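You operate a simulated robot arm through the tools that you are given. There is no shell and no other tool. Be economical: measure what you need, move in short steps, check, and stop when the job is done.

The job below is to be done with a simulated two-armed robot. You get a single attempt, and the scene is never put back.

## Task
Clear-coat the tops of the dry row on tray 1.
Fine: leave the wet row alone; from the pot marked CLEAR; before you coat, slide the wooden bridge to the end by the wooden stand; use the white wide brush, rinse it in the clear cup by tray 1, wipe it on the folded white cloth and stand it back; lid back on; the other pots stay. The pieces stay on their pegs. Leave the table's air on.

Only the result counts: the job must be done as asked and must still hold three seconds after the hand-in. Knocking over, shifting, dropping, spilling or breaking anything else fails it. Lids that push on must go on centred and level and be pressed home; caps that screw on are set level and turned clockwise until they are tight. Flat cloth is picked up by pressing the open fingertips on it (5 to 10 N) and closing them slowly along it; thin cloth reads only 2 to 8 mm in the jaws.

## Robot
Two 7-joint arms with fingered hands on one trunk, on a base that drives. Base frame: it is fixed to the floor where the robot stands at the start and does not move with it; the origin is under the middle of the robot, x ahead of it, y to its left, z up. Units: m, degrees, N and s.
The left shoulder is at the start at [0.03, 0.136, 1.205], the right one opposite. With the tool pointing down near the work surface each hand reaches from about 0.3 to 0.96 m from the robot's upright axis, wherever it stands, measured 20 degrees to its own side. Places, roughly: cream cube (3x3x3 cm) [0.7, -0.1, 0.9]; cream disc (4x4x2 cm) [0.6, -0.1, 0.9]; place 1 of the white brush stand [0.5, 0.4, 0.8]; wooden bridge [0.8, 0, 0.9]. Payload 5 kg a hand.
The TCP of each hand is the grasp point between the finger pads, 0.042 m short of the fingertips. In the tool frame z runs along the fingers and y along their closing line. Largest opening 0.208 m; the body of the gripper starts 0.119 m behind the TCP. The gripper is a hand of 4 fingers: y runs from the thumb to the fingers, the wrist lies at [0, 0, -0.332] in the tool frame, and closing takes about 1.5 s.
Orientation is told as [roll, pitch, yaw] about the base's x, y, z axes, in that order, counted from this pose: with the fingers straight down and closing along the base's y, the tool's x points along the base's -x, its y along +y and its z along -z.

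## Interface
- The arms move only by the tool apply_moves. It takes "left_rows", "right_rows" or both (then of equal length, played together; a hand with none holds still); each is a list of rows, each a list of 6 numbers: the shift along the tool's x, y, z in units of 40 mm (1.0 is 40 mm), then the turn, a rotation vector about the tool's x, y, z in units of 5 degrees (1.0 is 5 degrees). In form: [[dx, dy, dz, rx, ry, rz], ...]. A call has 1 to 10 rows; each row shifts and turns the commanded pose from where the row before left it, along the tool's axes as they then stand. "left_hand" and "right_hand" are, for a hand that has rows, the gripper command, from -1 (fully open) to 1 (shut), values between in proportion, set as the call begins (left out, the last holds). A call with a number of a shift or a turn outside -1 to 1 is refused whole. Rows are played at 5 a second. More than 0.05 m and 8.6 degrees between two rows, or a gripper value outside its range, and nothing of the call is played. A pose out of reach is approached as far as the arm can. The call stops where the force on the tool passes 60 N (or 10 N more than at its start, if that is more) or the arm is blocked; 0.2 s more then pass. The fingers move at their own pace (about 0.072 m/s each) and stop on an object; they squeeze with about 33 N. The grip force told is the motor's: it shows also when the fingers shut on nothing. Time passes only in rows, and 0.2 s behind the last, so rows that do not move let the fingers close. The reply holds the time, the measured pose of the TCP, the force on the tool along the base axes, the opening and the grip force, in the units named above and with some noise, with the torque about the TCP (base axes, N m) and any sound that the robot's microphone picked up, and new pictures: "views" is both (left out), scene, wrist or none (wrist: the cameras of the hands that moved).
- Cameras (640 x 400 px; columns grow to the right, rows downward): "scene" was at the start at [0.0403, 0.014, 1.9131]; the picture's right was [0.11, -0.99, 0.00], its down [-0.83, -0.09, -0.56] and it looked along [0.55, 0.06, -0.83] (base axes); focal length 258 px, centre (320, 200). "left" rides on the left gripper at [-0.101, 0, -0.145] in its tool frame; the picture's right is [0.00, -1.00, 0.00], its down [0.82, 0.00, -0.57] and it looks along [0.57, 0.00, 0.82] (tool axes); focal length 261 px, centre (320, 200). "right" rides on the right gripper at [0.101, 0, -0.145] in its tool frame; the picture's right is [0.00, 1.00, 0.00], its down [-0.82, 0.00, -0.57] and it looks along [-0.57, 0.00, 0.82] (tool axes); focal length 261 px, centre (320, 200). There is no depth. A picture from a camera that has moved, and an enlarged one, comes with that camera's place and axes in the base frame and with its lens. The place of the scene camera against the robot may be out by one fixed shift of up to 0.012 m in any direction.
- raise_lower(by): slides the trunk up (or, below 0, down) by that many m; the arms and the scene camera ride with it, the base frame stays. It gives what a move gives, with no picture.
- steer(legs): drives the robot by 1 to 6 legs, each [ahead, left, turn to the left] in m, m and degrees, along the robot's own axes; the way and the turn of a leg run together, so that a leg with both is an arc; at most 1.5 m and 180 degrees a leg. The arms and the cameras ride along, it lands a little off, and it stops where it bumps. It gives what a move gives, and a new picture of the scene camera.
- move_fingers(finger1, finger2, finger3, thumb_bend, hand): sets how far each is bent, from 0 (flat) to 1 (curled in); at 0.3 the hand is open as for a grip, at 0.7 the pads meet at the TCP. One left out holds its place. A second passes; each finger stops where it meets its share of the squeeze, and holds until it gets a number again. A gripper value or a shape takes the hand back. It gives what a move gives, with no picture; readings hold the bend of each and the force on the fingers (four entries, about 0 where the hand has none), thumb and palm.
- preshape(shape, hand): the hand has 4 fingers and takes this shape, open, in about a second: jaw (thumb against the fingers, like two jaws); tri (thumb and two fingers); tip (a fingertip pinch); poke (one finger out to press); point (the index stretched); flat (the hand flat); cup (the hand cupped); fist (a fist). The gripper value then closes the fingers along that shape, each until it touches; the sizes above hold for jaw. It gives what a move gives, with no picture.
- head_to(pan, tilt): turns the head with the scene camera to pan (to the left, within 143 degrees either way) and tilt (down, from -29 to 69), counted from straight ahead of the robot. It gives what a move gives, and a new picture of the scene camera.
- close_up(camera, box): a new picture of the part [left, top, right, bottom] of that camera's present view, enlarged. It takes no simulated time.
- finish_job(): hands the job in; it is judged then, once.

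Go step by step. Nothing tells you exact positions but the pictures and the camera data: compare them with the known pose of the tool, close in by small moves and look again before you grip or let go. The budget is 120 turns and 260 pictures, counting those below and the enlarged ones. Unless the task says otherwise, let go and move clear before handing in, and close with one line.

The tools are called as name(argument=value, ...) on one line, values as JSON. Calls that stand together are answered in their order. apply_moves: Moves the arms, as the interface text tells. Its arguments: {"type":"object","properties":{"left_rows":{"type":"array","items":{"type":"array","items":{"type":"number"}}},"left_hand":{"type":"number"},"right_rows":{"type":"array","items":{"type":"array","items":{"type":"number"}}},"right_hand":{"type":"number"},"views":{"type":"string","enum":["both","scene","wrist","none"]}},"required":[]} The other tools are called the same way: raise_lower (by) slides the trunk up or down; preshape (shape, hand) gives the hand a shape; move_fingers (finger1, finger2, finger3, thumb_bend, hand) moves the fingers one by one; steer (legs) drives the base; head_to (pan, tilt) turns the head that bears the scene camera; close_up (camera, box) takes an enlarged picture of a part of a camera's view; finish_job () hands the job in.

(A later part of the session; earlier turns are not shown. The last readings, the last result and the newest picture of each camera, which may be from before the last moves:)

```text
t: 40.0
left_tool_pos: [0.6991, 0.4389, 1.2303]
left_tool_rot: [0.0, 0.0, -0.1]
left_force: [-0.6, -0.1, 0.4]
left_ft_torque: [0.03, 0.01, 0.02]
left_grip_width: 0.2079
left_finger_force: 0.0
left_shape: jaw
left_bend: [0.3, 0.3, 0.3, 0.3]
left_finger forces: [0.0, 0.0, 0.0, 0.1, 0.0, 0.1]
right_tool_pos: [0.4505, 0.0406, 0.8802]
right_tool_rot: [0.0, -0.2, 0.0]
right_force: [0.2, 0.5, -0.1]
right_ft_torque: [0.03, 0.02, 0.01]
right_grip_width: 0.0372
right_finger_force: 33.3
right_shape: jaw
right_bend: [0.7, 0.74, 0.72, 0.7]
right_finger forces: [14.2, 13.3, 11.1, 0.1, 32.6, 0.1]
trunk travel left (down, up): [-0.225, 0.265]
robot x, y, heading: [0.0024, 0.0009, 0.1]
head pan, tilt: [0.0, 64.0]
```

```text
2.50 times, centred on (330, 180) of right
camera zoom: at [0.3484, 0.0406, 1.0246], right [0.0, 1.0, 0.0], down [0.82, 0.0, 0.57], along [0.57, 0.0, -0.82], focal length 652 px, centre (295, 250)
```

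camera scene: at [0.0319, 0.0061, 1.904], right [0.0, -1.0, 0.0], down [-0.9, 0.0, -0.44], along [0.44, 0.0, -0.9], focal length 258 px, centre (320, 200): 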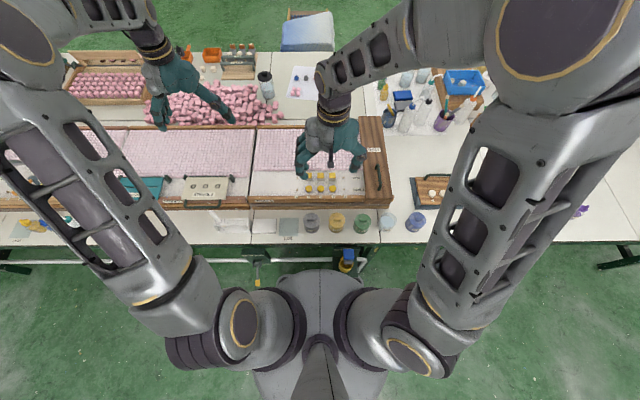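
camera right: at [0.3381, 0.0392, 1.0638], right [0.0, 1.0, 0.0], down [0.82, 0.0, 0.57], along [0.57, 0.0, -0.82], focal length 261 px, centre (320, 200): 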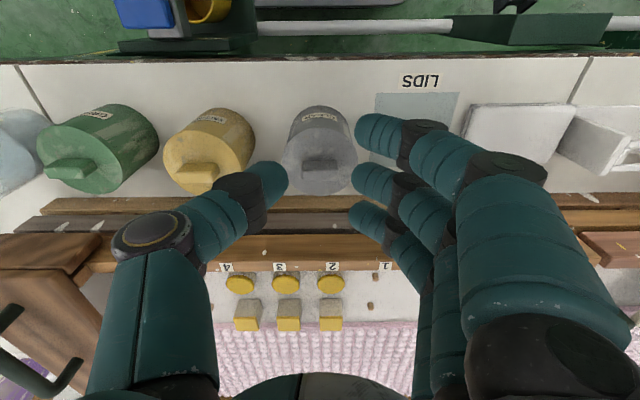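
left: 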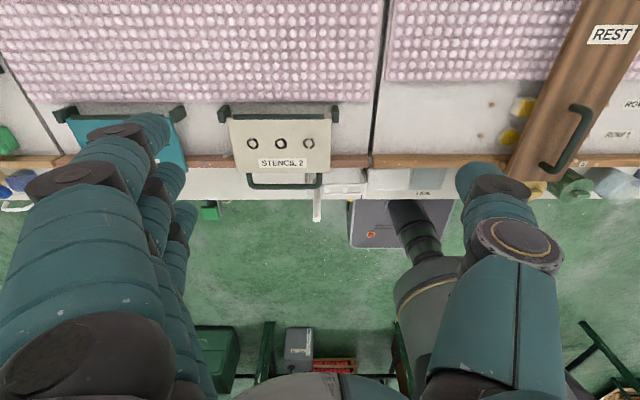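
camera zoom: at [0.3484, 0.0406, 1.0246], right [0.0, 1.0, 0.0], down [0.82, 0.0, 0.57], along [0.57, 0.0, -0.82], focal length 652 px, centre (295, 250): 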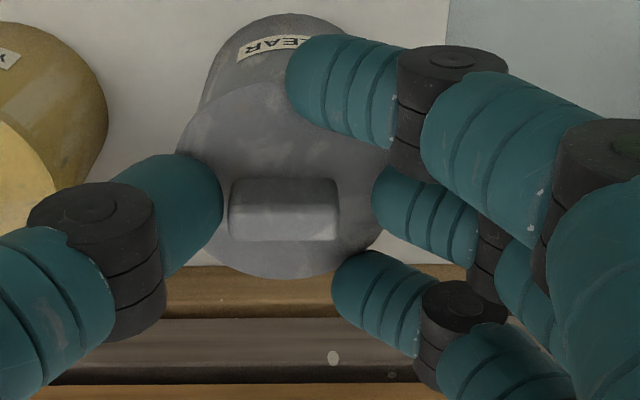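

The grip force reads 33 N balanced between thumb and fingers at 37 mm opening, so something is held. I'll test a small lift.

apply_moves(right_rows=[[0, 0, -0.15, 0, 0, 0], [0, 0, -0.15, 0, 0, 0], [0, 0, -0.2, 0, 0, 0]], views="none")

close_up(camera="right", box=[220, 100, 440, 260])

```text
t: 40.8
left_tool_pos: [0.6992, 0.4391, 1.2306]
left_tool_rot: [0.0, -0.1, -0.1]
left_force: [0.2, 0.7, 0.1]
left_ft_torque: [0.01, -0.03, -0.02]
left_grip_width: 0.2078
left_finger_force: 0.1
left_shape: jaw
left_bend: [0.3, 0.3, 0.3, 0.3]
left_finger forces: [0.1, 0.0, 0.0, 0.0, 0.1, 0.0]
right_tool_pos: [0.4491, 0.0385, 0.9014]
right_tool_rot: [-0.1, -0.2, 0.0]
right_force: [0.4, 0.2, -0.9]
right_ft_torque: [0.01, -0.01, 0.01]
right_grip_width: 0.0374
right_finger_force: 33.6
right_shape: jaw
right_bend: [0.7, 0.74, 0.72, 0.7]
right_finger forces: [14.4, 13.1, 11.3, 0.0, 32.4, 0.1]
trunk travel left (down, up): [-0.225, 0.265]
robot x, y, heading: [0.0001, -0.0003, 0.4]
head pan, tilt: [0.0, 64.0]
```

```text
2.50 times, centred on (330, 180) of right
camera zoom: at [0.3481, 0.0394, 1.0449], right [0.0, 1.0, 0.0], down [0.82, 0.0, 0.57], along [0.57, 0.0, -0.82], focal length 652 px, centre (295, 250)
```

zoom: 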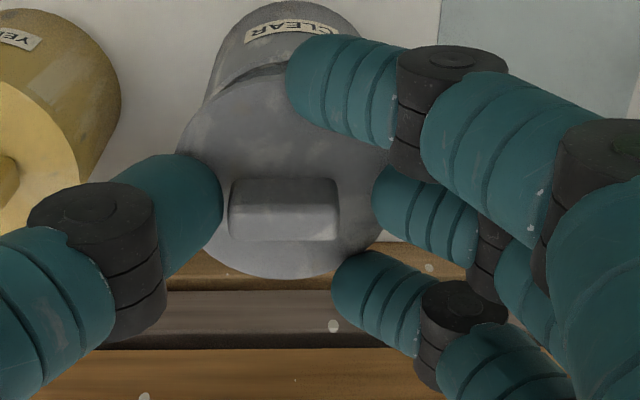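

The lid came up with the hand. I'll raise it, carry it 0.10 m left over the LIDS mat (centre ≈ (0.447, 0.141)), and look.

apply_moves(right_rows=[[0, 0, -0.9, 0, 0, 0], [0, 0, -0.7, 0, 0, 0], [0, 0.85, 0, 0, 0, 0], [0, 0.85, 0, 0, 0, 0], [0, 0.85, 0, 0, 0, 0]])

close_up(camera="right", box=[120, 60, 440, 260])

close_up(camera="scene", box=[230, 180, 350, 255])

```text
t: 42.0
left_tool_pos: [0.6998, 0.441, 1.2298]
left_tool_rot: [0.0, 0.1, 0.1]
left_force: [-0.5, 1.6, -0.5]
left_ft_torque: [-0.17, -0.01, 0.05]
left_grip_width: 0.2078
left_finger_force: 0.0
left_shape: jaw
left_bend: [0.3, 0.3, 0.3, 0.3]
left_finger forces: [0.0, 0.0, 0.1, 0.1, 0.0, 0.0]
right_tool_pos: [0.449, 0.1419, 0.9647]
right_tool_rot: [-0.2, -0.2, 0.0]
right_force: [0.3, 0.6, -0.4]
right_ft_torque: [-0.07, 0.04, -0.02]
right_grip_width: 0.0374
right_finger_force: 33.0
right_shape: jaw
right_bend: [0.7, 0.74, 0.72, 0.7]
right_finger forces: [14.7, 11.6, 12.1, 0.0, 29.9, 0.0]
trunk travel left (down, up): [-0.225, 0.265]
robot x, y, heading: [0.0014, 0.003, 0.3]
head pan, tilt: [0.0, 64.0]
camera scene: at [0.0326, 0.0083, 1.9039], right [0.0, -1.0, 0.0], down [-0.9, 0.0, -0.44], along [0.44, 0.0, -0.9], focal length 258 px, centre (320, 200)
camera right: at [0.349, 0.1426, 1.1071], right [0.0, 1.0, 0.0], down [0.82, 0.0, 0.57], along [0.57, 0.0, -0.82], focal length 261 px, centre (320, 200)
```

scene: 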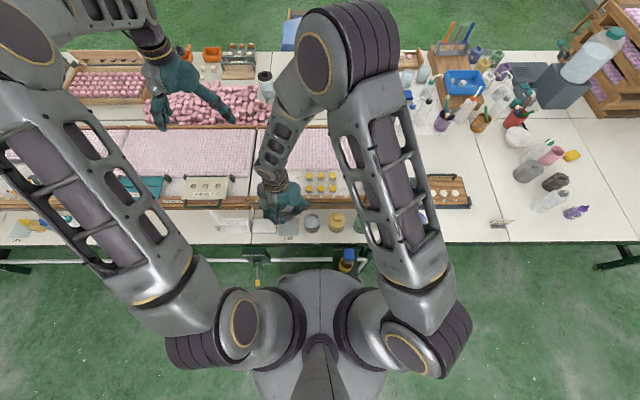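
right: 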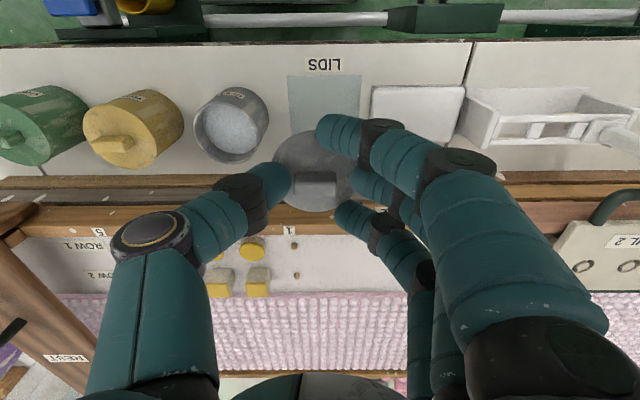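

```text
2.00 times, centred on (280, 160) of right
camera zoom: at [0.349, 0.1426, 1.1071], right [0.0, 1.0, 0.0], down [0.82, 0.0, 0.57], along [0.57, 0.0, -0.82], focal length 521 px, centre (400, 280)
```

zoom: 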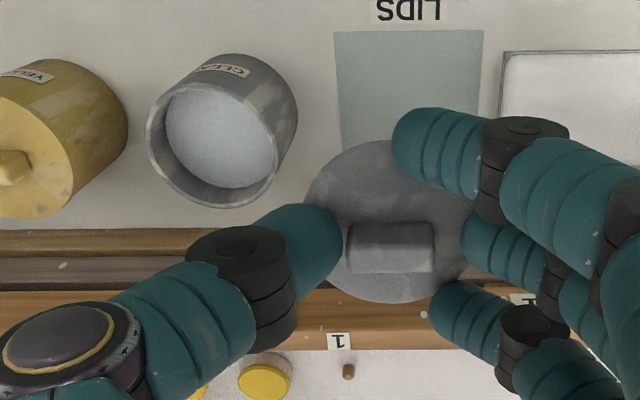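

```text
5.33 times, centred on (290, 218) of scene
camera zoom: at [0.0326, 0.0083, 1.9039], right [0.0, -1.0, 0.0], down [-0.9, 0.0, -0.44], along [0.44, 0.0, -0.9], focal length 1374 px, centre (480, 107)
```

zoom: 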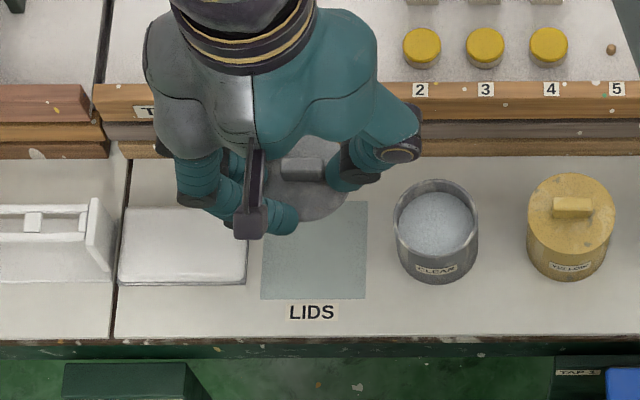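

The pot is open with liquid near the rim. I'll shift 8 mm left to centre over the mat and lower in steps until contact.

apply_moves(right_rows=[[0, 0.2, 0.7, 0, 0, 0], [0, 0, 0.8, 0, 0, 0], [0, 0, 0.7, 0, 0, 0], [0, 0, 0.4, 0, 0, 0]], views="none")

close_up(camera="right", box=[120, 60, 440, 260])

close_up(camera="scene", box=[230, 180, 350, 255])

```text
t: 43.0
left_tool_pos: [0.7, 0.4389, 1.2315]
left_tool_rot: [0.0, 0.0, 0.0]
left_force: [-0.2, 0.5, 0.2]
left_ft_torque: [-0.02, -0.02, 0.01]
left_grip_width: 0.2078
left_finger_force: 0.1
left_shape: jaw
left_bend: [0.3, 0.3, 0.3, 0.3]
left_finger forces: [0.0, 0.0, 0.0, 0.0, 0.0, 0.0]
right_tool_pos: [0.451, 0.148, 0.86]
right_tool_rot: [0.0, -0.2, 0.0]
right_force: [1.3, -0.1, 0.0]
right_ft_torque: [-0.03, 0.04, 0.04]
right_grip_width: 0.0373
right_finger_force: 33.0
right_shape: jaw
right_bend: [0.7, 0.74, 0.72, 0.7]
right_finger forces: [15.2, 10.8, 12.3, 0.0, 29.1, 0.0]
trunk travel left (down, up): [-0.225, 0.265]
robot x, y, heading: [0.0023, 0.0005, 0.1]
head pan, tilt: [0.0, 64.0]
```

```text
2.00 times, centred on (280, 160) of right
camera zoom: at [0.3501, 0.1487, 1.0041], right [0.0, 1.0, 0.0], down [0.82, 0.0, 0.57], along [0.57, 0.0, -0.82], focal length 521 px, centre (400, 280)
```

zoom: 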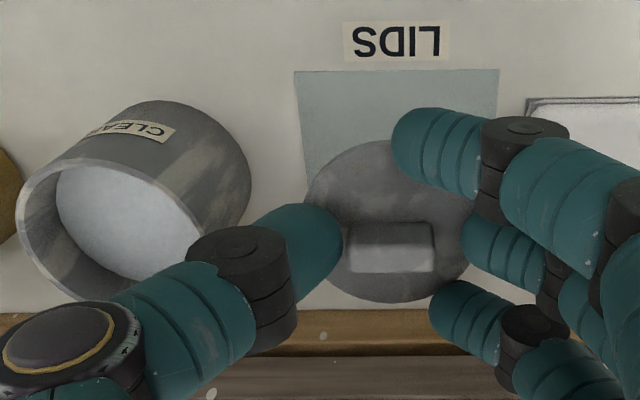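

```text
5.33 times, centred on (290, 218) of scene
camera zoom: at [0.0321, 0.0066, 1.904], right [0.0, -1.0, 0.0], down [-0.9, 0.0, -0.44], along [0.44, 0.0, -0.9], focal length 1374 px, centre (480, 107)
```

zoom: 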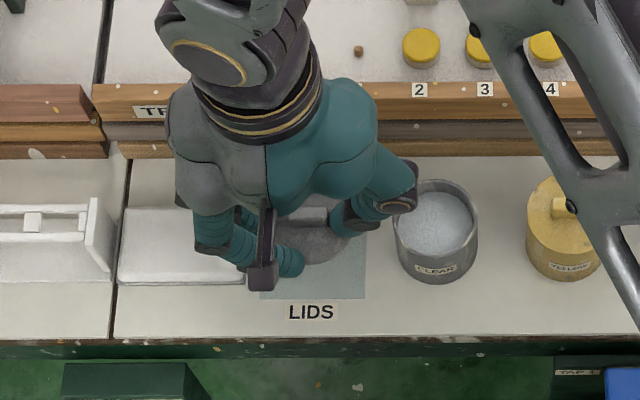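

The thumb's upper link passes near the open pot, so I'll shift 10 mm further left (still on the mat) and lower gently.

apply_moves(right_rows=[[0, 0.25, 0, 0, 0, 0], [0, 0, 0.2, 0, 0, 0], [0, 0, 0.2, 0, 0, 0], [0, 0, 0.15, 0, 0, 0]], views="none")

close_up(camera="right", box=[80, 60, 440, 285])

close_up(camera="scene", box=[250, 195, 330, 245])

```text
t: 44.0
left_tool_pos: [0.6992, 0.4396, 1.2292]
left_tool_rot: [0.0, 0.0, 0.1]
left_force: [-0.2, 0.9, -0.2]
left_ft_torque: [0.01, 0.01, -0.01]
left_grip_width: 0.2081
left_finger_force: 0.2
left_shape: jaw
left_bend: [0.3, 0.3, 0.3, 0.3]
left_finger forces: [0.1, 0.0, 0.0, 0.0, 0.1, 0.0]
right_tool_pos: [0.4514, 0.1594, 0.838]
right_tool_rot: [0.0, -0.2, -0.1]
right_force: [-0.2, 0.9, -0.2]
right_ft_torque: [-0.03, -0.02, 0.0]
right_grip_width: 0.0372
right_finger_force: 32.2
right_shape: jaw
right_bend: [0.7, 0.74, 0.72, 0.7]
right_finger forces: [15.1, 10.6, 12.5, 0.0, 28.9, 0.0]
trunk travel left (down, up): [-0.225, 0.265]
robot x, y, heading: [-0.0026, -0.0046, -0.1]
head pan, tilt: [0.0, 64.0]
```

```text
1.78 times, centred on (260, 172) of right
camera zoom: at [0.3496, 0.1602, 0.9814], right [0.0, 1.0, 0.0], down [0.82, 0.0, 0.57], along [0.57, 0.0, -0.82], focal length 463 px, centre (427, 249)
```

zoom: 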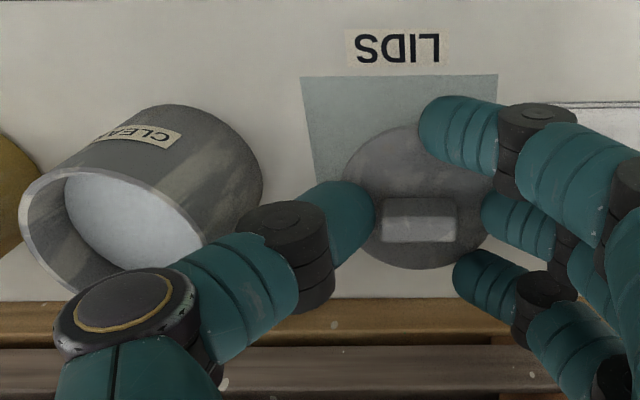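

```text
8.00 times, centred on (290, 220) of scene
camera zoom: at [0.032, 0.0062, 1.904], right [0.0, -1.0, 0.0], down [-0.9, 0.0, -0.44], along [0.44, 0.0, -0.9], focal length 2061 px, centre (560, 40)
```

zoom: 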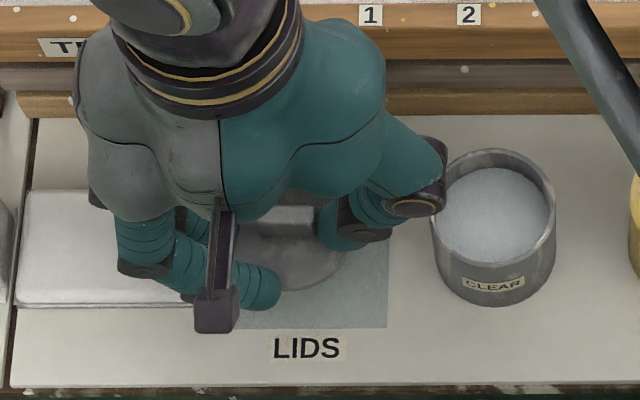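

The thumb knuckle would come down right beside the open pot's rim. I'll raise a little and yaw the hand +35° so the thumb points away from the pot, then lower.

apply_moves(right_rows=[[0, 0, -0.7, 0, 0, -1], [0, 0, 0, 0, 0, -1], [0, 0, 0, 0, 0, -1], [0, 0, 0, 0, 0, -1], [0, 0, 0, 0, 0, -1], [0, 0, 0, 0, 0, -1], [0, 0, 0, 0, 0, -1]], views="none")

close_up(camera="right", box=[80, 40, 480, 290])

close_up(camera="scene", box=[250, 195, 330, 245])

```text
t: 45.6
left_tool_pos: [0.7007, 0.4408, 1.2298]
left_tool_rot: [0.0, 0.0, -0.1]
left_force: [1.2, -0.1, -0.1]
left_ft_torque: [0.02, -0.03, 0.03]
left_grip_width: 0.208
left_finger_force: 0.1
left_shape: jaw
left_bend: [0.3, 0.3, 0.3, 0.3]
left_finger forces: [0.1, 0.1, 0.0, 0.1, 0.0, 0.0]
right_tool_pos: [0.4506, 0.1592, 0.8665]
right_tool_rot: [-0.1, -0.3, 35.1]
right_force: [0.2, 0.2, -0.1]
right_ft_torque: [-0.04, 0.01, 0.04]
right_grip_width: 0.0372
right_finger_force: 33.0
right_shape: jaw
right_bend: [0.7, 0.74, 0.72, 0.7]
right_finger forces: [15.3, 10.4, 12.5, 0.0, 28.6, 0.0]
trunk travel left (down, up): [-0.225, 0.265]
robot x, y, heading: [0.0007, 0.0007, -0.1]
head pan, tilt: [0.0, 64.0]
```

```text
1.60 times, centred on (280, 165) of right
camera zoom: at [0.3669, 0.102, 1.0101], right [-0.57, 0.82, 0.0], down [0.67, 0.47, 0.57], along [0.47, 0.33, -0.82], focal length 417 px, centre (384, 256)
```

zoom: 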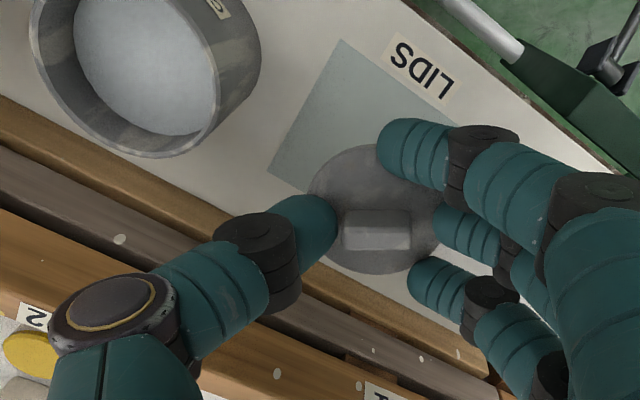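

```text
8.00 times, centred on (290, 220) of scene
camera zoom: at [0.0323, 0.0061, 1.904], right [0.0, -1.0, 0.0], down [-0.9, 0.0, -0.44], along [0.44, 0.0, -0.9], focal length 2061 px, centre (560, 40)
```

zoom: 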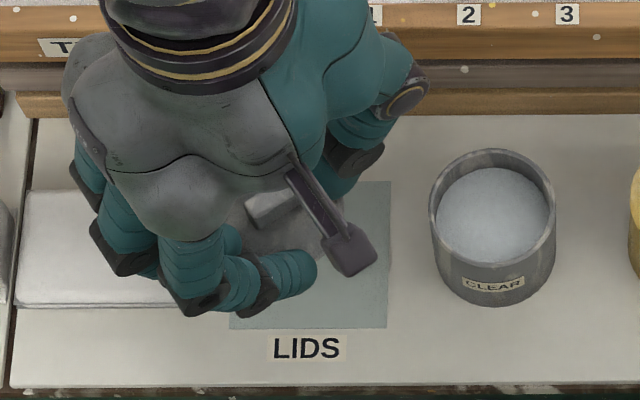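

apply_moves(right_rows=[[0, 0, 0.4, 0, 0, 0], [0, 0, 0.4, 0, 0, 0], [0, 0, 0.2, 0, 0, 0], [0, 0, 0.12, 0, 0, 0], [0, 0, 0.12, 0, 0, 0]], views="none")

close_up(camera="right", box=[80, 40, 480, 290])

```text
t: 46.8
left_tool_pos: [0.6973, 0.4384, 1.2328]
left_tool_rot: [0.0, -0.1, -0.1]
left_force: [0.0, 0.4, -0.1]
left_ft_torque: [0.01, -0.04, -0.01]
left_grip_width: 0.2082
left_finger_force: 0.1
left_shape: jaw
left_bend: [0.3, 0.3, 0.3, 0.3]
left_finger forces: [0.1, 0.1, 0.0, 0.0, 0.0, 0.0]
right_tool_pos: [0.4488, 0.1588, 0.819]
right_tool_rot: [-0.1, -0.4, 35.0]
right_force: [-3.0, -6.7, 42.7]
right_ft_torque: [1.75, -0.8, 0.04]
right_grip_width: 0.0383
right_finger_force: 33.4
right_shape: jaw
right_bend: [0.72, 0.75, 0.75, 0.7]
right_finger forces: [0.1, 4.5, 63.5, 0.0, 27.7, 0.1]
trunk travel left (down, up): [-0.225, 0.265]
robot x, y, heading: [-0.0017, 0.0008, 0.2]
head pan, tilt: [0.0, 64.0]
```

```text
1.60 times, centred on (280, 165) of right
camera zoom: at [0.3651, 0.1022, 0.9626], right [-0.57, 0.82, 0.0], down [0.67, 0.47, 0.58], along [0.48, 0.33, -0.82], focal length 417 px, centre (384, 256)
```

zoom: 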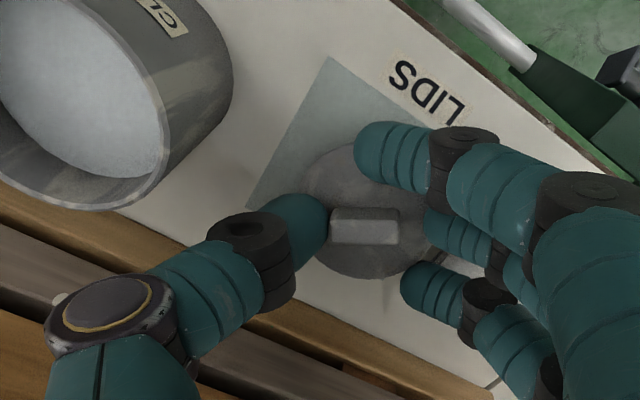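

Contact at about 43 N, offset toward (0.468, 0.200), so one finger is resting on the folded cloth's edge. I'll lift, shift 12 mm toward the pot and lower again.

apply_moves(right_rows=[[0, 0, -0.4, 0, 0, 0], [-0.15, -0.25, 0, 0, 0, 0]], views="none")

close_up(camera="right", box=[80, 40, 480, 290])

close_up(camera="scene", box=[250, 195, 330, 245])

```text
t: 47.4
left_tool_pos: [0.701, 0.4395, 1.2302]
left_tool_rot: [-0.1, -0.1, 0.0]
left_force: [0.4, -0.3, 0.4]
left_ft_torque: [0.08, 0.06, 0.0]
left_grip_width: 0.208
left_finger_force: 0.0
left_shape: jaw
left_bend: [0.3, 0.3, 0.3, 0.3]
left_finger forces: [0.0, 0.0, 0.0, 0.1, 0.0, 0.0]
right_tool_pos: [0.4609, 0.1536, 0.8316]
right_tool_rot: [0.0, -0.1, 35.0]
right_force: [-0.2, -0.2, 0.1]
right_ft_torque: [-0.02, 0.0, -0.02]
right_grip_width: 0.0348
right_finger_force: 32.9
right_shape: jaw
right_bend: [0.72, 0.74, 0.72, 0.7]
right_finger forces: [0.1, 9.0, 11.3, 0.1, 20.5, 0.1]
trunk travel left (down, up): [-0.225, 0.265]
robot x, y, heading: [0.0006, 0.0009, 0.1]
head pan, tilt: [0.0, 64.0]
```

```text
1.60 times, centred on (280, 165) of right
camera zoom: at [0.3766, 0.097, 0.9764], right [-0.57, 0.82, 0.0], down [0.67, 0.47, 0.57], along [0.47, 0.33, -0.82], focal length 417 px, centre (384, 256)
```

zoom: 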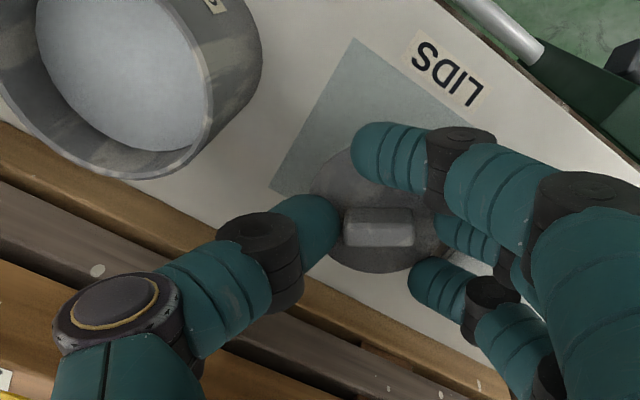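

```text
8.00 times, centred on (290, 220) of scene
camera zoom: at [0.0326, 0.0055, 1.9038], right [0.0, -1.0, 0.0], down [-0.9, 0.0, -0.44], along [0.44, 0.0, -0.9], focal length 2061 px, centre (560, 40)
```

zoom: 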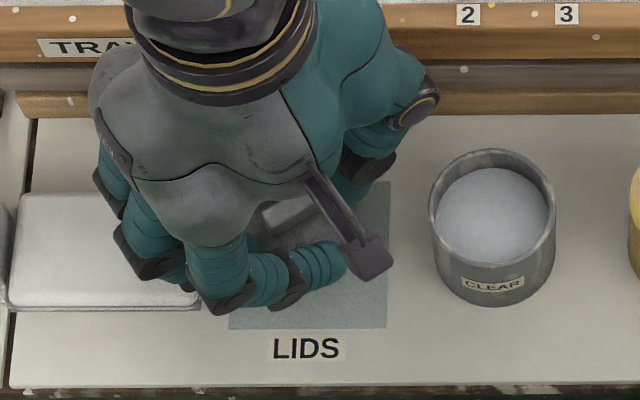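

apply_moves(right_rows=[[0.41, 0, 0, 0, 0, 0], [0, 0, 0.15, 0, 0, 0], [0, 0, 0.15, 0, 0, 0]], views="none")

close_up(camera="right", box=[80, 40, 480, 290])

close_up(camera="scene", box=[250, 195, 330, 245])

```text
t: 48.2
left_tool_pos: [0.6989, 0.4395, 1.2311]
left_tool_rot: [0.0, 0.1, -0.1]
left_force: [-1.3, -0.2, 0.2]
left_ft_torque: [-0.01, -0.07, 0.03]
left_grip_width: 0.2079
left_finger_force: 0.0
left_shape: jaw
left_bend: [0.3, 0.3, 0.3, 0.3]
left_finger forces: [0.0, 0.0, 0.1, 0.0, 0.0, 0.1]
right_tool_pos: [0.4478, 0.1444, 0.8203]
right_tool_rot: [-0.1, -0.2, 34.9]
right_force: [-0.1, -0.1, -0.6]
right_ft_torque: [-0.01, 0.02, 0.04]
right_grip_width: 0.0347
right_finger_force: 32.5
right_shape: jaw
right_bend: [0.72, 0.74, 0.72, 0.7]
right_finger forces: [0.0, 9.0, 11.9, 0.0, 20.4, 0.0]
trunk travel left (down, up): [-0.225, 0.265]
robot x, y, heading: [-0.001, -0.0001, 0.1]
head pan, tilt: [0.0, 64.0]
```

```text
1.60 times, centred on (280, 165) of right
camera zoom: at [0.3635, 0.0873, 0.9649], right [-0.57, 0.82, 0.0], down [0.67, 0.47, 0.57], along [0.47, 0.33, -0.82], focal length 417 px, centre (384, 256)
```

zoom: 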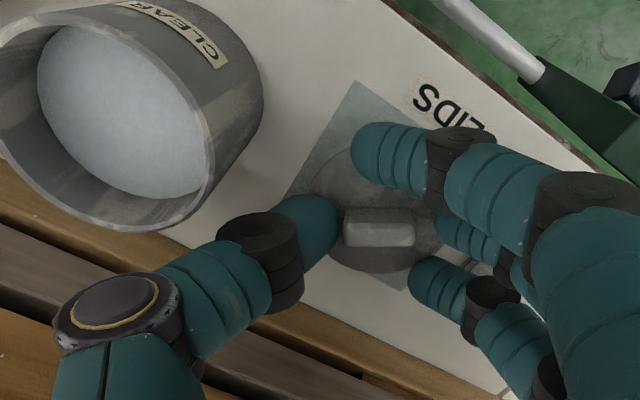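

```text
8.00 times, centred on (290, 220) of scene
camera zoom: at [0.0312, 0.0063, 1.904], right [0.0, -1.0, 0.0], down [-0.9, 0.0, -0.44], along [0.44, 0.0, -0.9], focal length 2061 px, centre (560, 40)
```

zoom: 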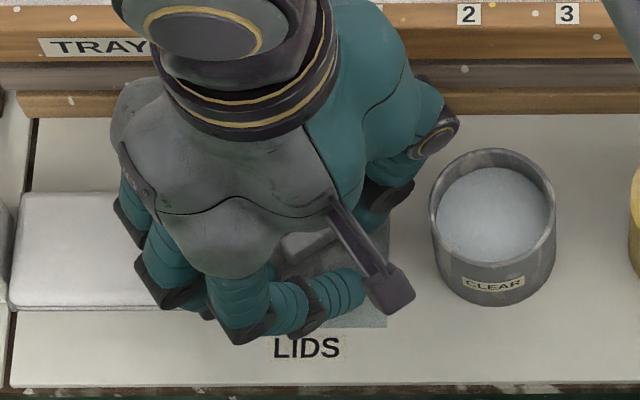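

apply_moves(right_rows=[[0, 0, 0.1, 0, 0, 0], [0, 0, 0.1, 0, 0, 0], [0, 0, 0.1, 0, 0, 0]], views="none")

close_up(camera="right", box=[80, 40, 480, 290])

```text
t: 49.0
left_tool_pos: [0.6995, 0.44, 1.2322]
left_tool_rot: [-0.1, 0.0, -0.1]
left_force: [-0.4, 0.0, 0.3]
left_ft_torque: [0.02, -0.03, 0.0]
left_grip_width: 0.2081
left_finger_force: 0.1
left_shape: jaw
left_bend: [0.3, 0.3, 0.3, 0.3]
left_finger forces: [0.0, 0.0, 0.0, 0.0, 0.1, 0.0]
right_tool_pos: [0.4477, 0.1443, 0.812]
right_tool_rot: [-0.1, -0.3, 35.0]
right_force: [-2.7, -1.9, 27.8]
right_ft_torque: [0.12, -0.03, 0.01]
right_grip_width: 0.0355
right_finger_force: 33.4
right_shape: jaw
right_bend: [0.72, 0.74, 0.72, 0.7]
right_finger forces: [0.0, 19.9, 12.3, 0.0, 26.6, 0.0]
trunk travel left (down, up): [-0.225, 0.265]
robot x, y, heading: [0.0018, -0.0009, -0.1]
head pan, tilt: [0.0, 64.0]
```

```text
1.60 times, centred on (280, 165) of right
camera zoom: at [0.3629, 0.0877, 0.955], right [-0.57, 0.82, 0.0], down [0.67, 0.47, 0.58], along [0.48, 0.33, -0.82], focal length 417 px, centre (384, 256)
```

zoom: 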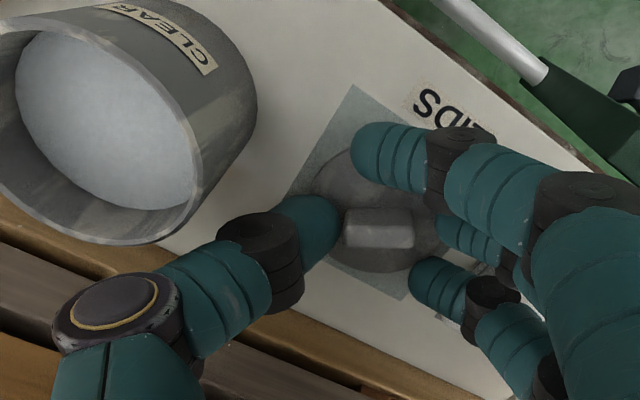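

The lid is flat on the mat (28 N, almost no torque). I'll unload, open just enough, and rise straight up.

apply_moves(right_rows=[[0, 0, -0.05, 0, 0, 0], [0, 0, 0, 0, 0, 0], [0, 0, 0, 0, 0, 0]], right_hand=0.5, views="none")

apply_moves(right_rows=[[0, 0, -0.2, 0, 0, 0], [0, 0, -0.4, 0, 0, 0], [0, 0, -0.9, 0, 0, 0], [0, 0, -0.9, 0, 0, 0], [0, 0, -0.9, 0, 0, 0]])

close_up(camera="right", box=[80, 40, 480, 290])

```text
t: 49.8
left_tool_pos: [0.7, 0.4389, 1.2307]
left_tool_rot: [0.0, 0.0, 0.0]
left_force: [-0.2, 0.0, 0.0]
left_ft_torque: [0.04, 0.0, 0.0]
left_grip_width: 0.2075
left_finger_force: 0.1
left_shape: jaw
left_bend: [0.3, 0.3, 0.3, 0.3]
left_finger forces: [0.0, 0.0, 0.0, 0.1, 0.1, 0.0]
right_tool_pos: [0.4471, 0.1442, 0.8105]
right_tool_rot: [-0.1, -0.1, 35.0]
right_force: [-0.9, 0.0, 7.1]
right_ft_torque: [-0.02, -0.03, -0.05]
right_grip_width: 0.0508
right_finger_force: 0.0
right_shape: jaw
right_bend: [0.73, 0.74, 0.74, 0.71]
right_finger forces: [0.0, 1.8, 2.1, 0.0, 4.8, 0.0]
trunk travel left (down, up): [-0.225, 0.265]
robot x, y, heading: [-0.0005, -0.0002, -0.2]
head pan, tilt: [0.0, 64.0]
```

```text
t: 51.0
left_tool_pos: [0.7002, 0.4377, 1.2321]
left_tool_rot: [0.0, -0.1, 0.0]
left_force: [0.5, -0.6, -0.1]
left_ft_torque: [0.11, -0.01, 0.02]
left_grip_width: 0.2077
left_finger_force: 0.1
left_shape: jaw
left_bend: [0.3, 0.3, 0.3, 0.3]
left_finger forces: [0.0, 0.0, 0.1, 0.0, 0.0, 0.0]
right_tool_pos: [0.4443, 0.1425, 0.9432]
right_tool_rot: [-0.2, -0.2, 35.0]
right_force: [-0.7, -1.4, 0.1]
right_ft_torque: [0.08, -0.07, 0.03]
right_grip_width: 0.052
right_finger_force: 0.0
right_shape: jaw
right_bend: [0.73, 0.73, 0.73, 0.7]
right_finger forces: [0.1, 0.0, 0.0, 0.0, 0.0, 0.0]
trunk travel left (down, up): [-0.225, 0.265]
robot x, y, heading: [0.0012, 0.0035, 0.1]
head pan, tilt: [0.0, 64.0]
camera scene: at [0.031, 0.005, 1.904], right [0.0, -1.0, 0.0], down [-0.9, 0.0, -0.44], along [0.44, 0.0, -0.9], focal length 258 px, centre (320, 200)
camera right: at [0.3609, 0.0849, 1.0886], right [-0.57, 0.82, 0.0], down [0.67, 0.47, 0.57], along [0.47, 0.33, -0.82], focal length 261 px, centre (320, 200)
```

scene: 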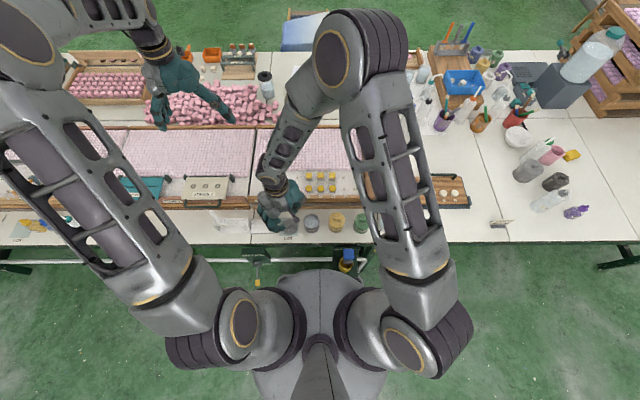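
right: 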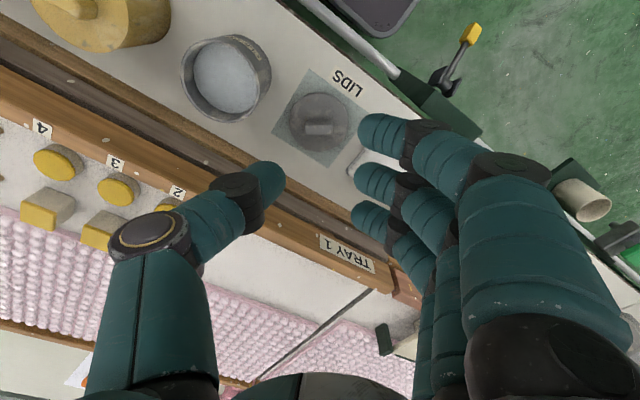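

```text
1.60 times, centred on (280, 165) of right
camera zoom: at [0.3609, 0.0849, 1.0886], right [-0.57, 0.82, 0.0], down [0.67, 0.47, 0.57], along [0.47, 0.33, -0.82], focal length 417 px, centre (384, 256)
```

zoom: 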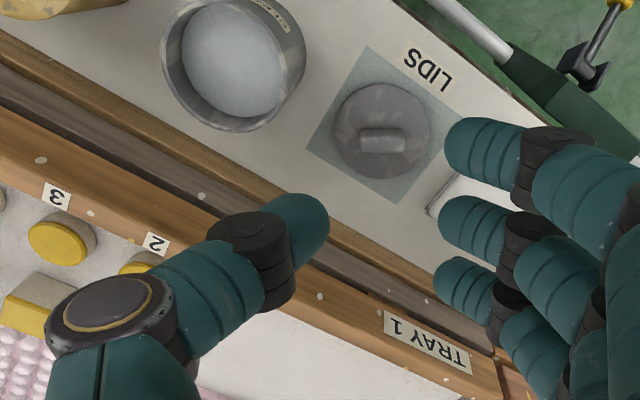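

The lid lies neatly on the mat. Now I'll retract the right arm up and to the right, out of the left arm's way.

apply_moves(right_rows=[[0, 0, -1, 0, 0, 1], [0, 0, -1, 0, 0, 1], [0, 0, -1, 0, 0, 1], [0, 0, -1, 0, 0, 1], [0, 0, -1, 0, 0, 1], [0, 0, 0, 0, 0, 1], [0, 0, 0, 0, 0, 1]], views="none")

apply_moves(right_rows=[[-0.1, -1, 0, 0, 0, 0], [-0.1, -1, 0, 0, 0, 0], [-0.1, -1, 0, 0, 0, 0], [-0.1, -1, 0, 0, 0, 0], [-0.1, -1, 0, 0, 0, 0], [-0.1, -1, 0, 0, 0, 0], [-0.1, -1, 0, 0, 0, 0], [-0.1, -1, 0, 0, 0, 0], [-0.1, -1, 0, 0, 0, 0], [-0.1, -1, 0, 0, 0, 0]], views="none")

apply_moves(right_rows=[[0, -1, 0, 0, 0, 0], [0, -1, 0, 0, 0, 0], [0, -1, 0, 0, 0, 0], [0, -1, 0, 0, 0, 0], [0, -1, 0, 0, 0, 0], [0, -1, 0, 0, 0, 0], [0, -0.5, 0, 0, 0, 0]], views="scene")

close_up(camera="scene", box=[200, 190, 270, 250])

```text
t: 52.6
left_tool_pos: [0.7003, 0.4387, 1.2312]
left_tool_rot: [-0.1, 0.0, -0.1]
left_force: [-0.8, -0.9, -0.2]
left_ft_torque: [0.01, -0.01, -0.03]
left_grip_width: 0.2081
left_finger_force: 0.1
left_shape: jaw
left_bend: [0.3, 0.3, 0.3, 0.3]
left_finger forces: [0.0, 0.0, 0.0, 0.0, 0.0, 0.0]
right_tool_pos: [0.4457, 0.1466, 1.1429]
right_tool_rot: [0.0, -0.2, -0.1]
right_force: [-1.0, -0.1, -0.3]
right_ft_torque: [0.02, -0.01, -0.03]
right_grip_width: 0.0517
right_finger_force: 0.0
right_shape: jaw
right_bend: [0.73, 0.73, 0.73, 0.7]
right_finger forces: [0.0, 0.0, 0.0, 0.1, 0.0, 0.0]
trunk travel left (down, up): [-0.225, 0.265]
robot x, y, heading: [0.0002, 0.0005, -0.3]
head pan, tilt: [0.0, 64.0]
```

```text
t: 54.8
left_tool_pos: [0.6997, 0.4371, 1.2311]
left_tool_rot: [0.0, -0.1, -0.1]
left_force: [-0.5, 0.0, 0.5]
left_ft_torque: [0.1, 0.03, 0.03]
left_grip_width: 0.208
left_finger_force: 0.0
left_shape: jaw
left_bend: [0.3, 0.3, 0.3, 0.3]
left_finger forces: [0.0, 0.0, 0.0, 0.0, 0.0, 0.0]
right_tool_pos: [0.4859, -0.255, 1.1424]
right_tool_rot: [0.1, -0.3, 0.1]
right_force: [-0.6, -1.2, -0.2]
right_ft_torque: [0.06, 0.02, 0.02]
right_grip_width: 0.0519
right_finger_force: 0.1
right_shape: jaw
right_bend: [0.73, 0.73, 0.73, 0.7]
right_finger forces: [0.0, 0.0, 0.0, 0.0, 0.0, 0.0]
trunk travel left (down, up): [-0.225, 0.265]
robot x, y, heading: [-0.0024, -0.0012, 0.1]
head pan, tilt: [0.0, 64.0]
```

```text
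t: 56.4
left_tool_pos: [0.6991, 0.4396, 1.2307]
left_tool_rot: [0.0, 0.2, 0.0]
left_force: [0.3, 0.2, 0.1]
left_ft_torque: [-0.04, 0.01, 0.0]
left_grip_width: 0.2081
left_finger_force: 0.0
left_shape: jaw
left_bend: [0.3, 0.3, 0.3, 0.3]
left_finger forces: [0.1, 0.0, 0.0, 0.1, 0.1, 0.0]
right_tool_pos: [0.4882, -0.5156, 1.142]
right_tool_rot: [0.0, -0.2, 0.0]
right_force: [-0.7, -0.3, 0.6]
right_ft_torque: [-0.02, -0.01, -0.01]
right_grip_width: 0.0519
right_finger_force: 0.0
right_shape: jaw
right_bend: [0.73, 0.73, 0.73, 0.7]
right_finger forces: [0.0, 0.0, 0.0, 0.1, 0.1, 0.1]
trunk travel left (down, up): [-0.225, 0.265]
robot x, y, heading: [0.0014, -0.0009, -0.2]
head pan, tilt: [0.0, 64.0]
camera scene: at [0.0319, 0.0062, 1.904], right [0.0, -1.0, 0.0], down [-0.9, 0.0, -0.44], along [0.44, 0.0, -0.9], focal length 258 px, centre (320, 200)
```

scene: 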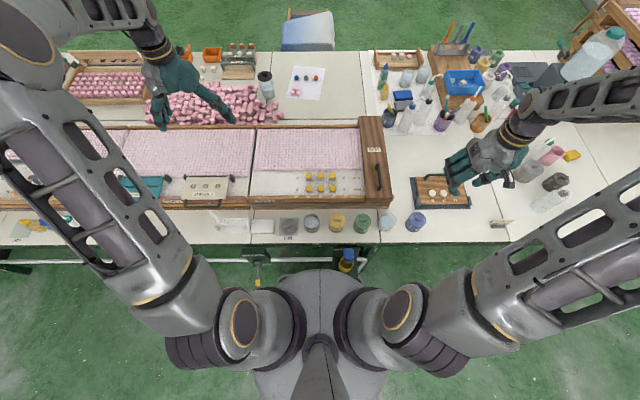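

```text
6.67 times, centred on (235, 220) of scene
camera zoom: at [0.0319, 0.0062, 1.904], right [0.0, -1.0, 0.0], down [-0.9, 0.0, -0.44], along [0.44, 0.0, -0.9], focal length 1718 px, centre (887, 67)
```

zoom: 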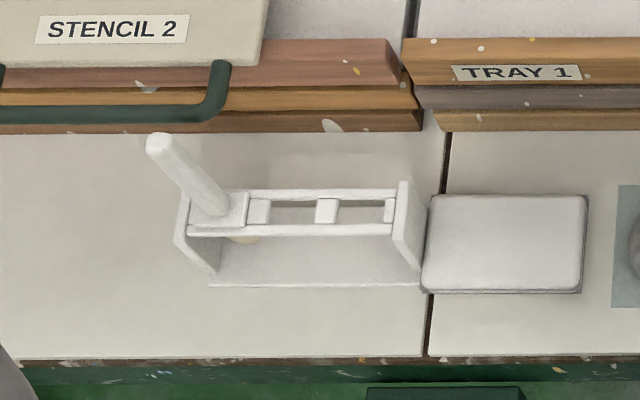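

The white brush hangs in place 1 with its handle vertical at about (0.444, 0.444), z≈0.855–0.955. I'll bring the left hand above it.

apply_moves(left_rows=[[0.914, 0.02, 0.55, 0, 0, 0], [0.914, 0.02, 0.55, 0, 0, 0], [0.914, 0.02, 0.55, 0, 0, 0], [0.914, 0.02, 0.55, 0, 0, 0], [0.914, 0.02, 0.55, 0, 0, 0], [0.914, 0.0, 0.55, 0, 0, 0], [0.914, 0.0, 0.55, 0, 0, 0]], left_hand=0.2)

close_up(camera="left", box=[200, 60, 480, 235])

```text
t: 58.0
left_tool_pos: [0.4423, 0.441, 1.0758]
left_tool_rot: [0.0, -0.1, -0.1]
left_force: [-0.8, 0.9, -0.3]
left_ft_torque: [-0.05, 0.0, 0.02]
left_grip_width: 0.084
left_finger_force: 0.1
left_shape: jaw
left_bend: [0.73, 0.73, 0.73, 0.7]
left_finger forces: [0.0, 0.0, 0.0, 0.0, 0.0, 0.0]
right_tool_pos: [0.4866, -0.5159, 1.1419]
right_tool_rot: [0.0, -0.2, 0.1]
right_force: [-0.6, 0.0, -1.1]
right_ft_torque: [0.01, -0.03, -0.04]
right_grip_width: 0.052
right_finger_force: 0.1
right_shape: jaw
right_bend: [0.73, 0.73, 0.73, 0.7]
right_finger forces: [0.0, 0.0, 0.0, 0.0, 0.0, 0.0]
trunk travel left (down, up): [-0.225, 0.265]
robot x, y, heading: [0.0004, 0.0016, -0.0]
head pan, tilt: [0.0, 64.0]
camera scene: at [0.0311, 0.0062, 1.904], right [0.0, -1.0, 0.0], down [-0.9, 0.0, -0.44], along [0.44, 0.0, -0.9], focal length 258 px, centre (320, 200)
camera left: at [0.5437, 0.4414, 1.2211], right [0.0, -1.0, 0.0], down [-0.82, 0.0, 0.57], along [-0.57, 0.0, -0.82], focal length 261 px, centre (320, 200)
```

scene: 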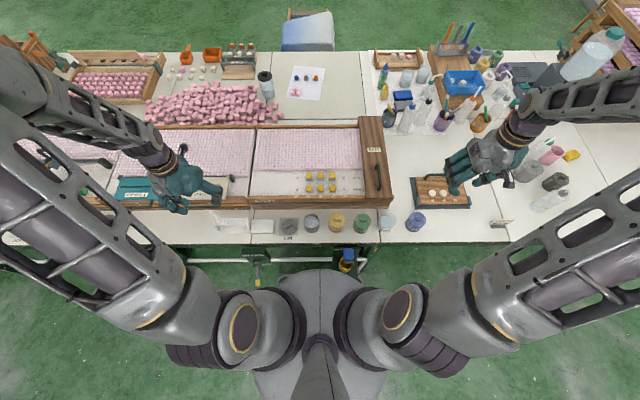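
left: 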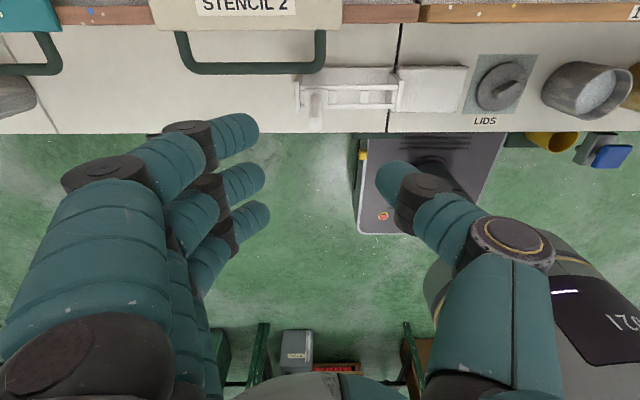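

```text
2.29 times, centred on (340, 148) of left
camera zoom: at [0.5437, 0.4414, 1.2211], right [0.0, -1.0, 0.0], down [-0.82, 0.0, 0.57], along [-0.57, 0.0, -0.82], focal length 596 px, centre (274, 320)
```

zoom: 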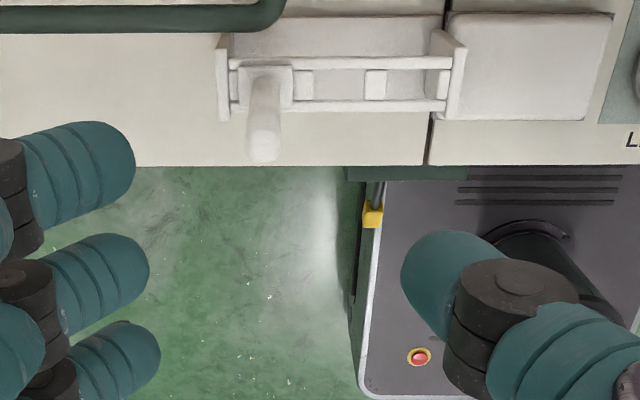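

Triangulation puts the handle at x≈0.450, y≈0.446, z 0.83–0.948. I'll align, descend partway and check the alignment.

apply_moves(left_rows=[[-0.2, 0.12, 0.6, 0, 0, 0], [0, 0, 0.7, 0, 0, 0], [0, 0, 0.6, 0, 0, 0]], left_hand=0.35, views="none")

close_up(camera="left", box=[200, 60, 480, 235])

```text
t: 58.8
left_tool_pos: [0.4501, 0.4482, 1.0007]
left_tool_rot: [0.0, 0.1, 0.0]
left_force: [0.4, 0.5, -0.1]
left_ft_torque: [-0.09, 0.11, 0.01]
left_grip_width: 0.0681
left_finger_force: 0.0
left_shape: jaw
left_bend: [0.73, 0.73, 0.73, 0.7]
left_finger forces: [0.1, 0.0, 0.0, 0.0, 0.0, 0.1]
right_tool_pos: [0.4881, -0.5145, 1.1423]
right_tool_rot: [0.0, -0.2, -0.1]
right_force: [0.5, 0.6, -0.5]
right_ft_torque: [-0.03, 0.1, -0.01]
right_grip_width: 0.0519
right_finger_force: 0.1
right_shape: jaw
right_bend: [0.73, 0.73, 0.73, 0.7]
right_finger forces: [0.0, 0.0, 0.1, 0.1, 0.1, 0.0]
trunk travel left (down, up): [-0.225, 0.265]
robot x, y, heading: [0.0006, 0.0004, 0.1]
head pan, tilt: [0.0, 64.0]
```

```text
2.29 times, centred on (340, 148) of left
camera zoom: at [0.5509, 0.4487, 1.1443], right [0.0, -1.0, 0.0], down [-0.82, 0.0, 0.57], along [-0.57, 0.0, -0.82], focal length 596 px, centre (274, 320)
```

zoom: 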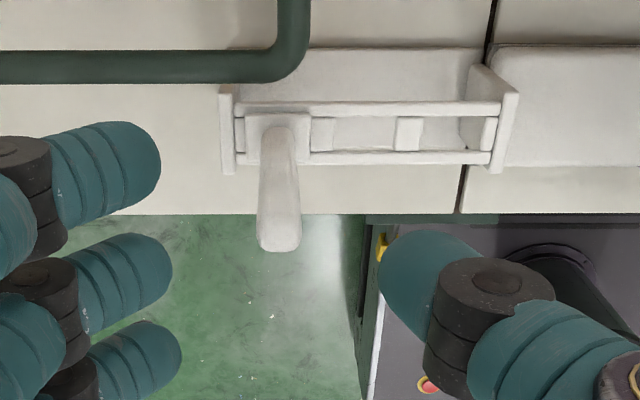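

The handle is centred, but STENCIL 2's green handle is close to the outer finger. I'll yaw the hand +25° to swing the fingers away from it, then descend around the brush handle.

apply_moves(left_rows=[[0, -0.02, 0, 0, 0, -1], [0, 0, 0, 0, 0, -1], [0, 0, 0, 0, 0, -1], [0, 0, 0, 0, 0, -1], [0, 0, 0, 0, 0, -1], [0, 0, 0.7, 0, 0, 0], [0, 0, 0.5, 0, 0, 0]], left_hand=0.35, views="none")

close_up(camera="left", box=[160, 60, 480, 260])

close_up(camera="scene", box=[180, 160, 290, 240])

```text
t: 60.4
left_tool_pos: [0.4524, 0.4478, 0.9524]
left_tool_rot: [0.0, 0.0, 25.0]
left_force: [-0.6, -0.5, 0.1]
left_ft_torque: [0.03, 0.04, 0.04]
left_grip_width: 0.0682
left_finger_force: 0.0
left_shape: jaw
left_bend: [0.73, 0.73, 0.73, 0.7]
left_finger forces: [0.0, 0.0, 0.0, 0.0, 0.0, 0.0]
right_tool_pos: [0.4856, -0.5149, 1.1416]
right_tool_rot: [0.0, -0.3, 0.0]
right_force: [0.6, -0.9, 0.4]
right_ft_torque: [0.01, -0.01, 0.02]
right_grip_width: 0.052
right_finger_force: 0.1
right_shape: jaw
right_bend: [0.73, 0.73, 0.73, 0.7]
right_finger forces: [0.0, 0.0, 0.0, 0.0, 0.0, 0.1]
trunk travel left (down, up): [-0.225, 0.265]
robot x, y, heading: [0.0017, -0.0004, 0.1]
head pan, tilt: [0.0, 64.0]
```

```text
2.00 times, centred on (320, 160) of left
camera zoom: at [0.5432, 0.4912, 1.0967], right [0.43, -0.9, 0.0], down [-0.74, -0.35, 0.57], along [-0.52, -0.24, -0.82], focal length 521 px, centre (320, 280)
```

zoom: 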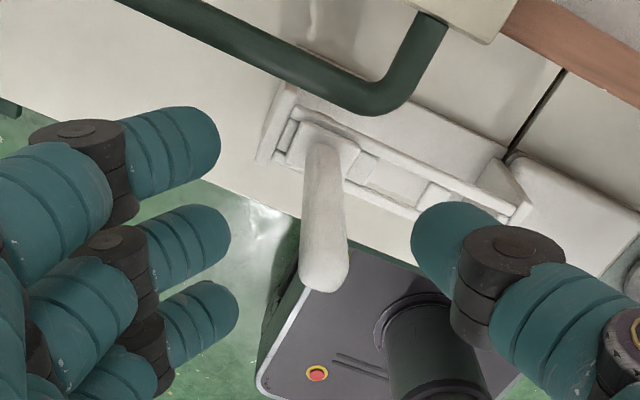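

```text
5.00 times, centred on (235, 200) of scene
camera zoom: at [0.0318, 0.0061, 1.904], right [0.0, -1.0, 0.0], down [-0.9, 0.0, -0.44], along [0.44, 0.0, -0.9], focal length 1288 px, centre (745, 200)
```

zoom: 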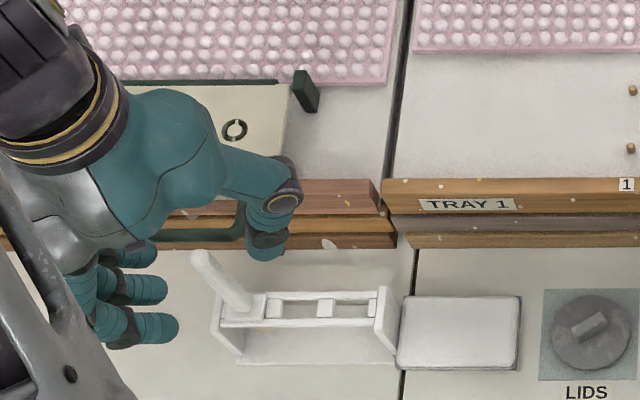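

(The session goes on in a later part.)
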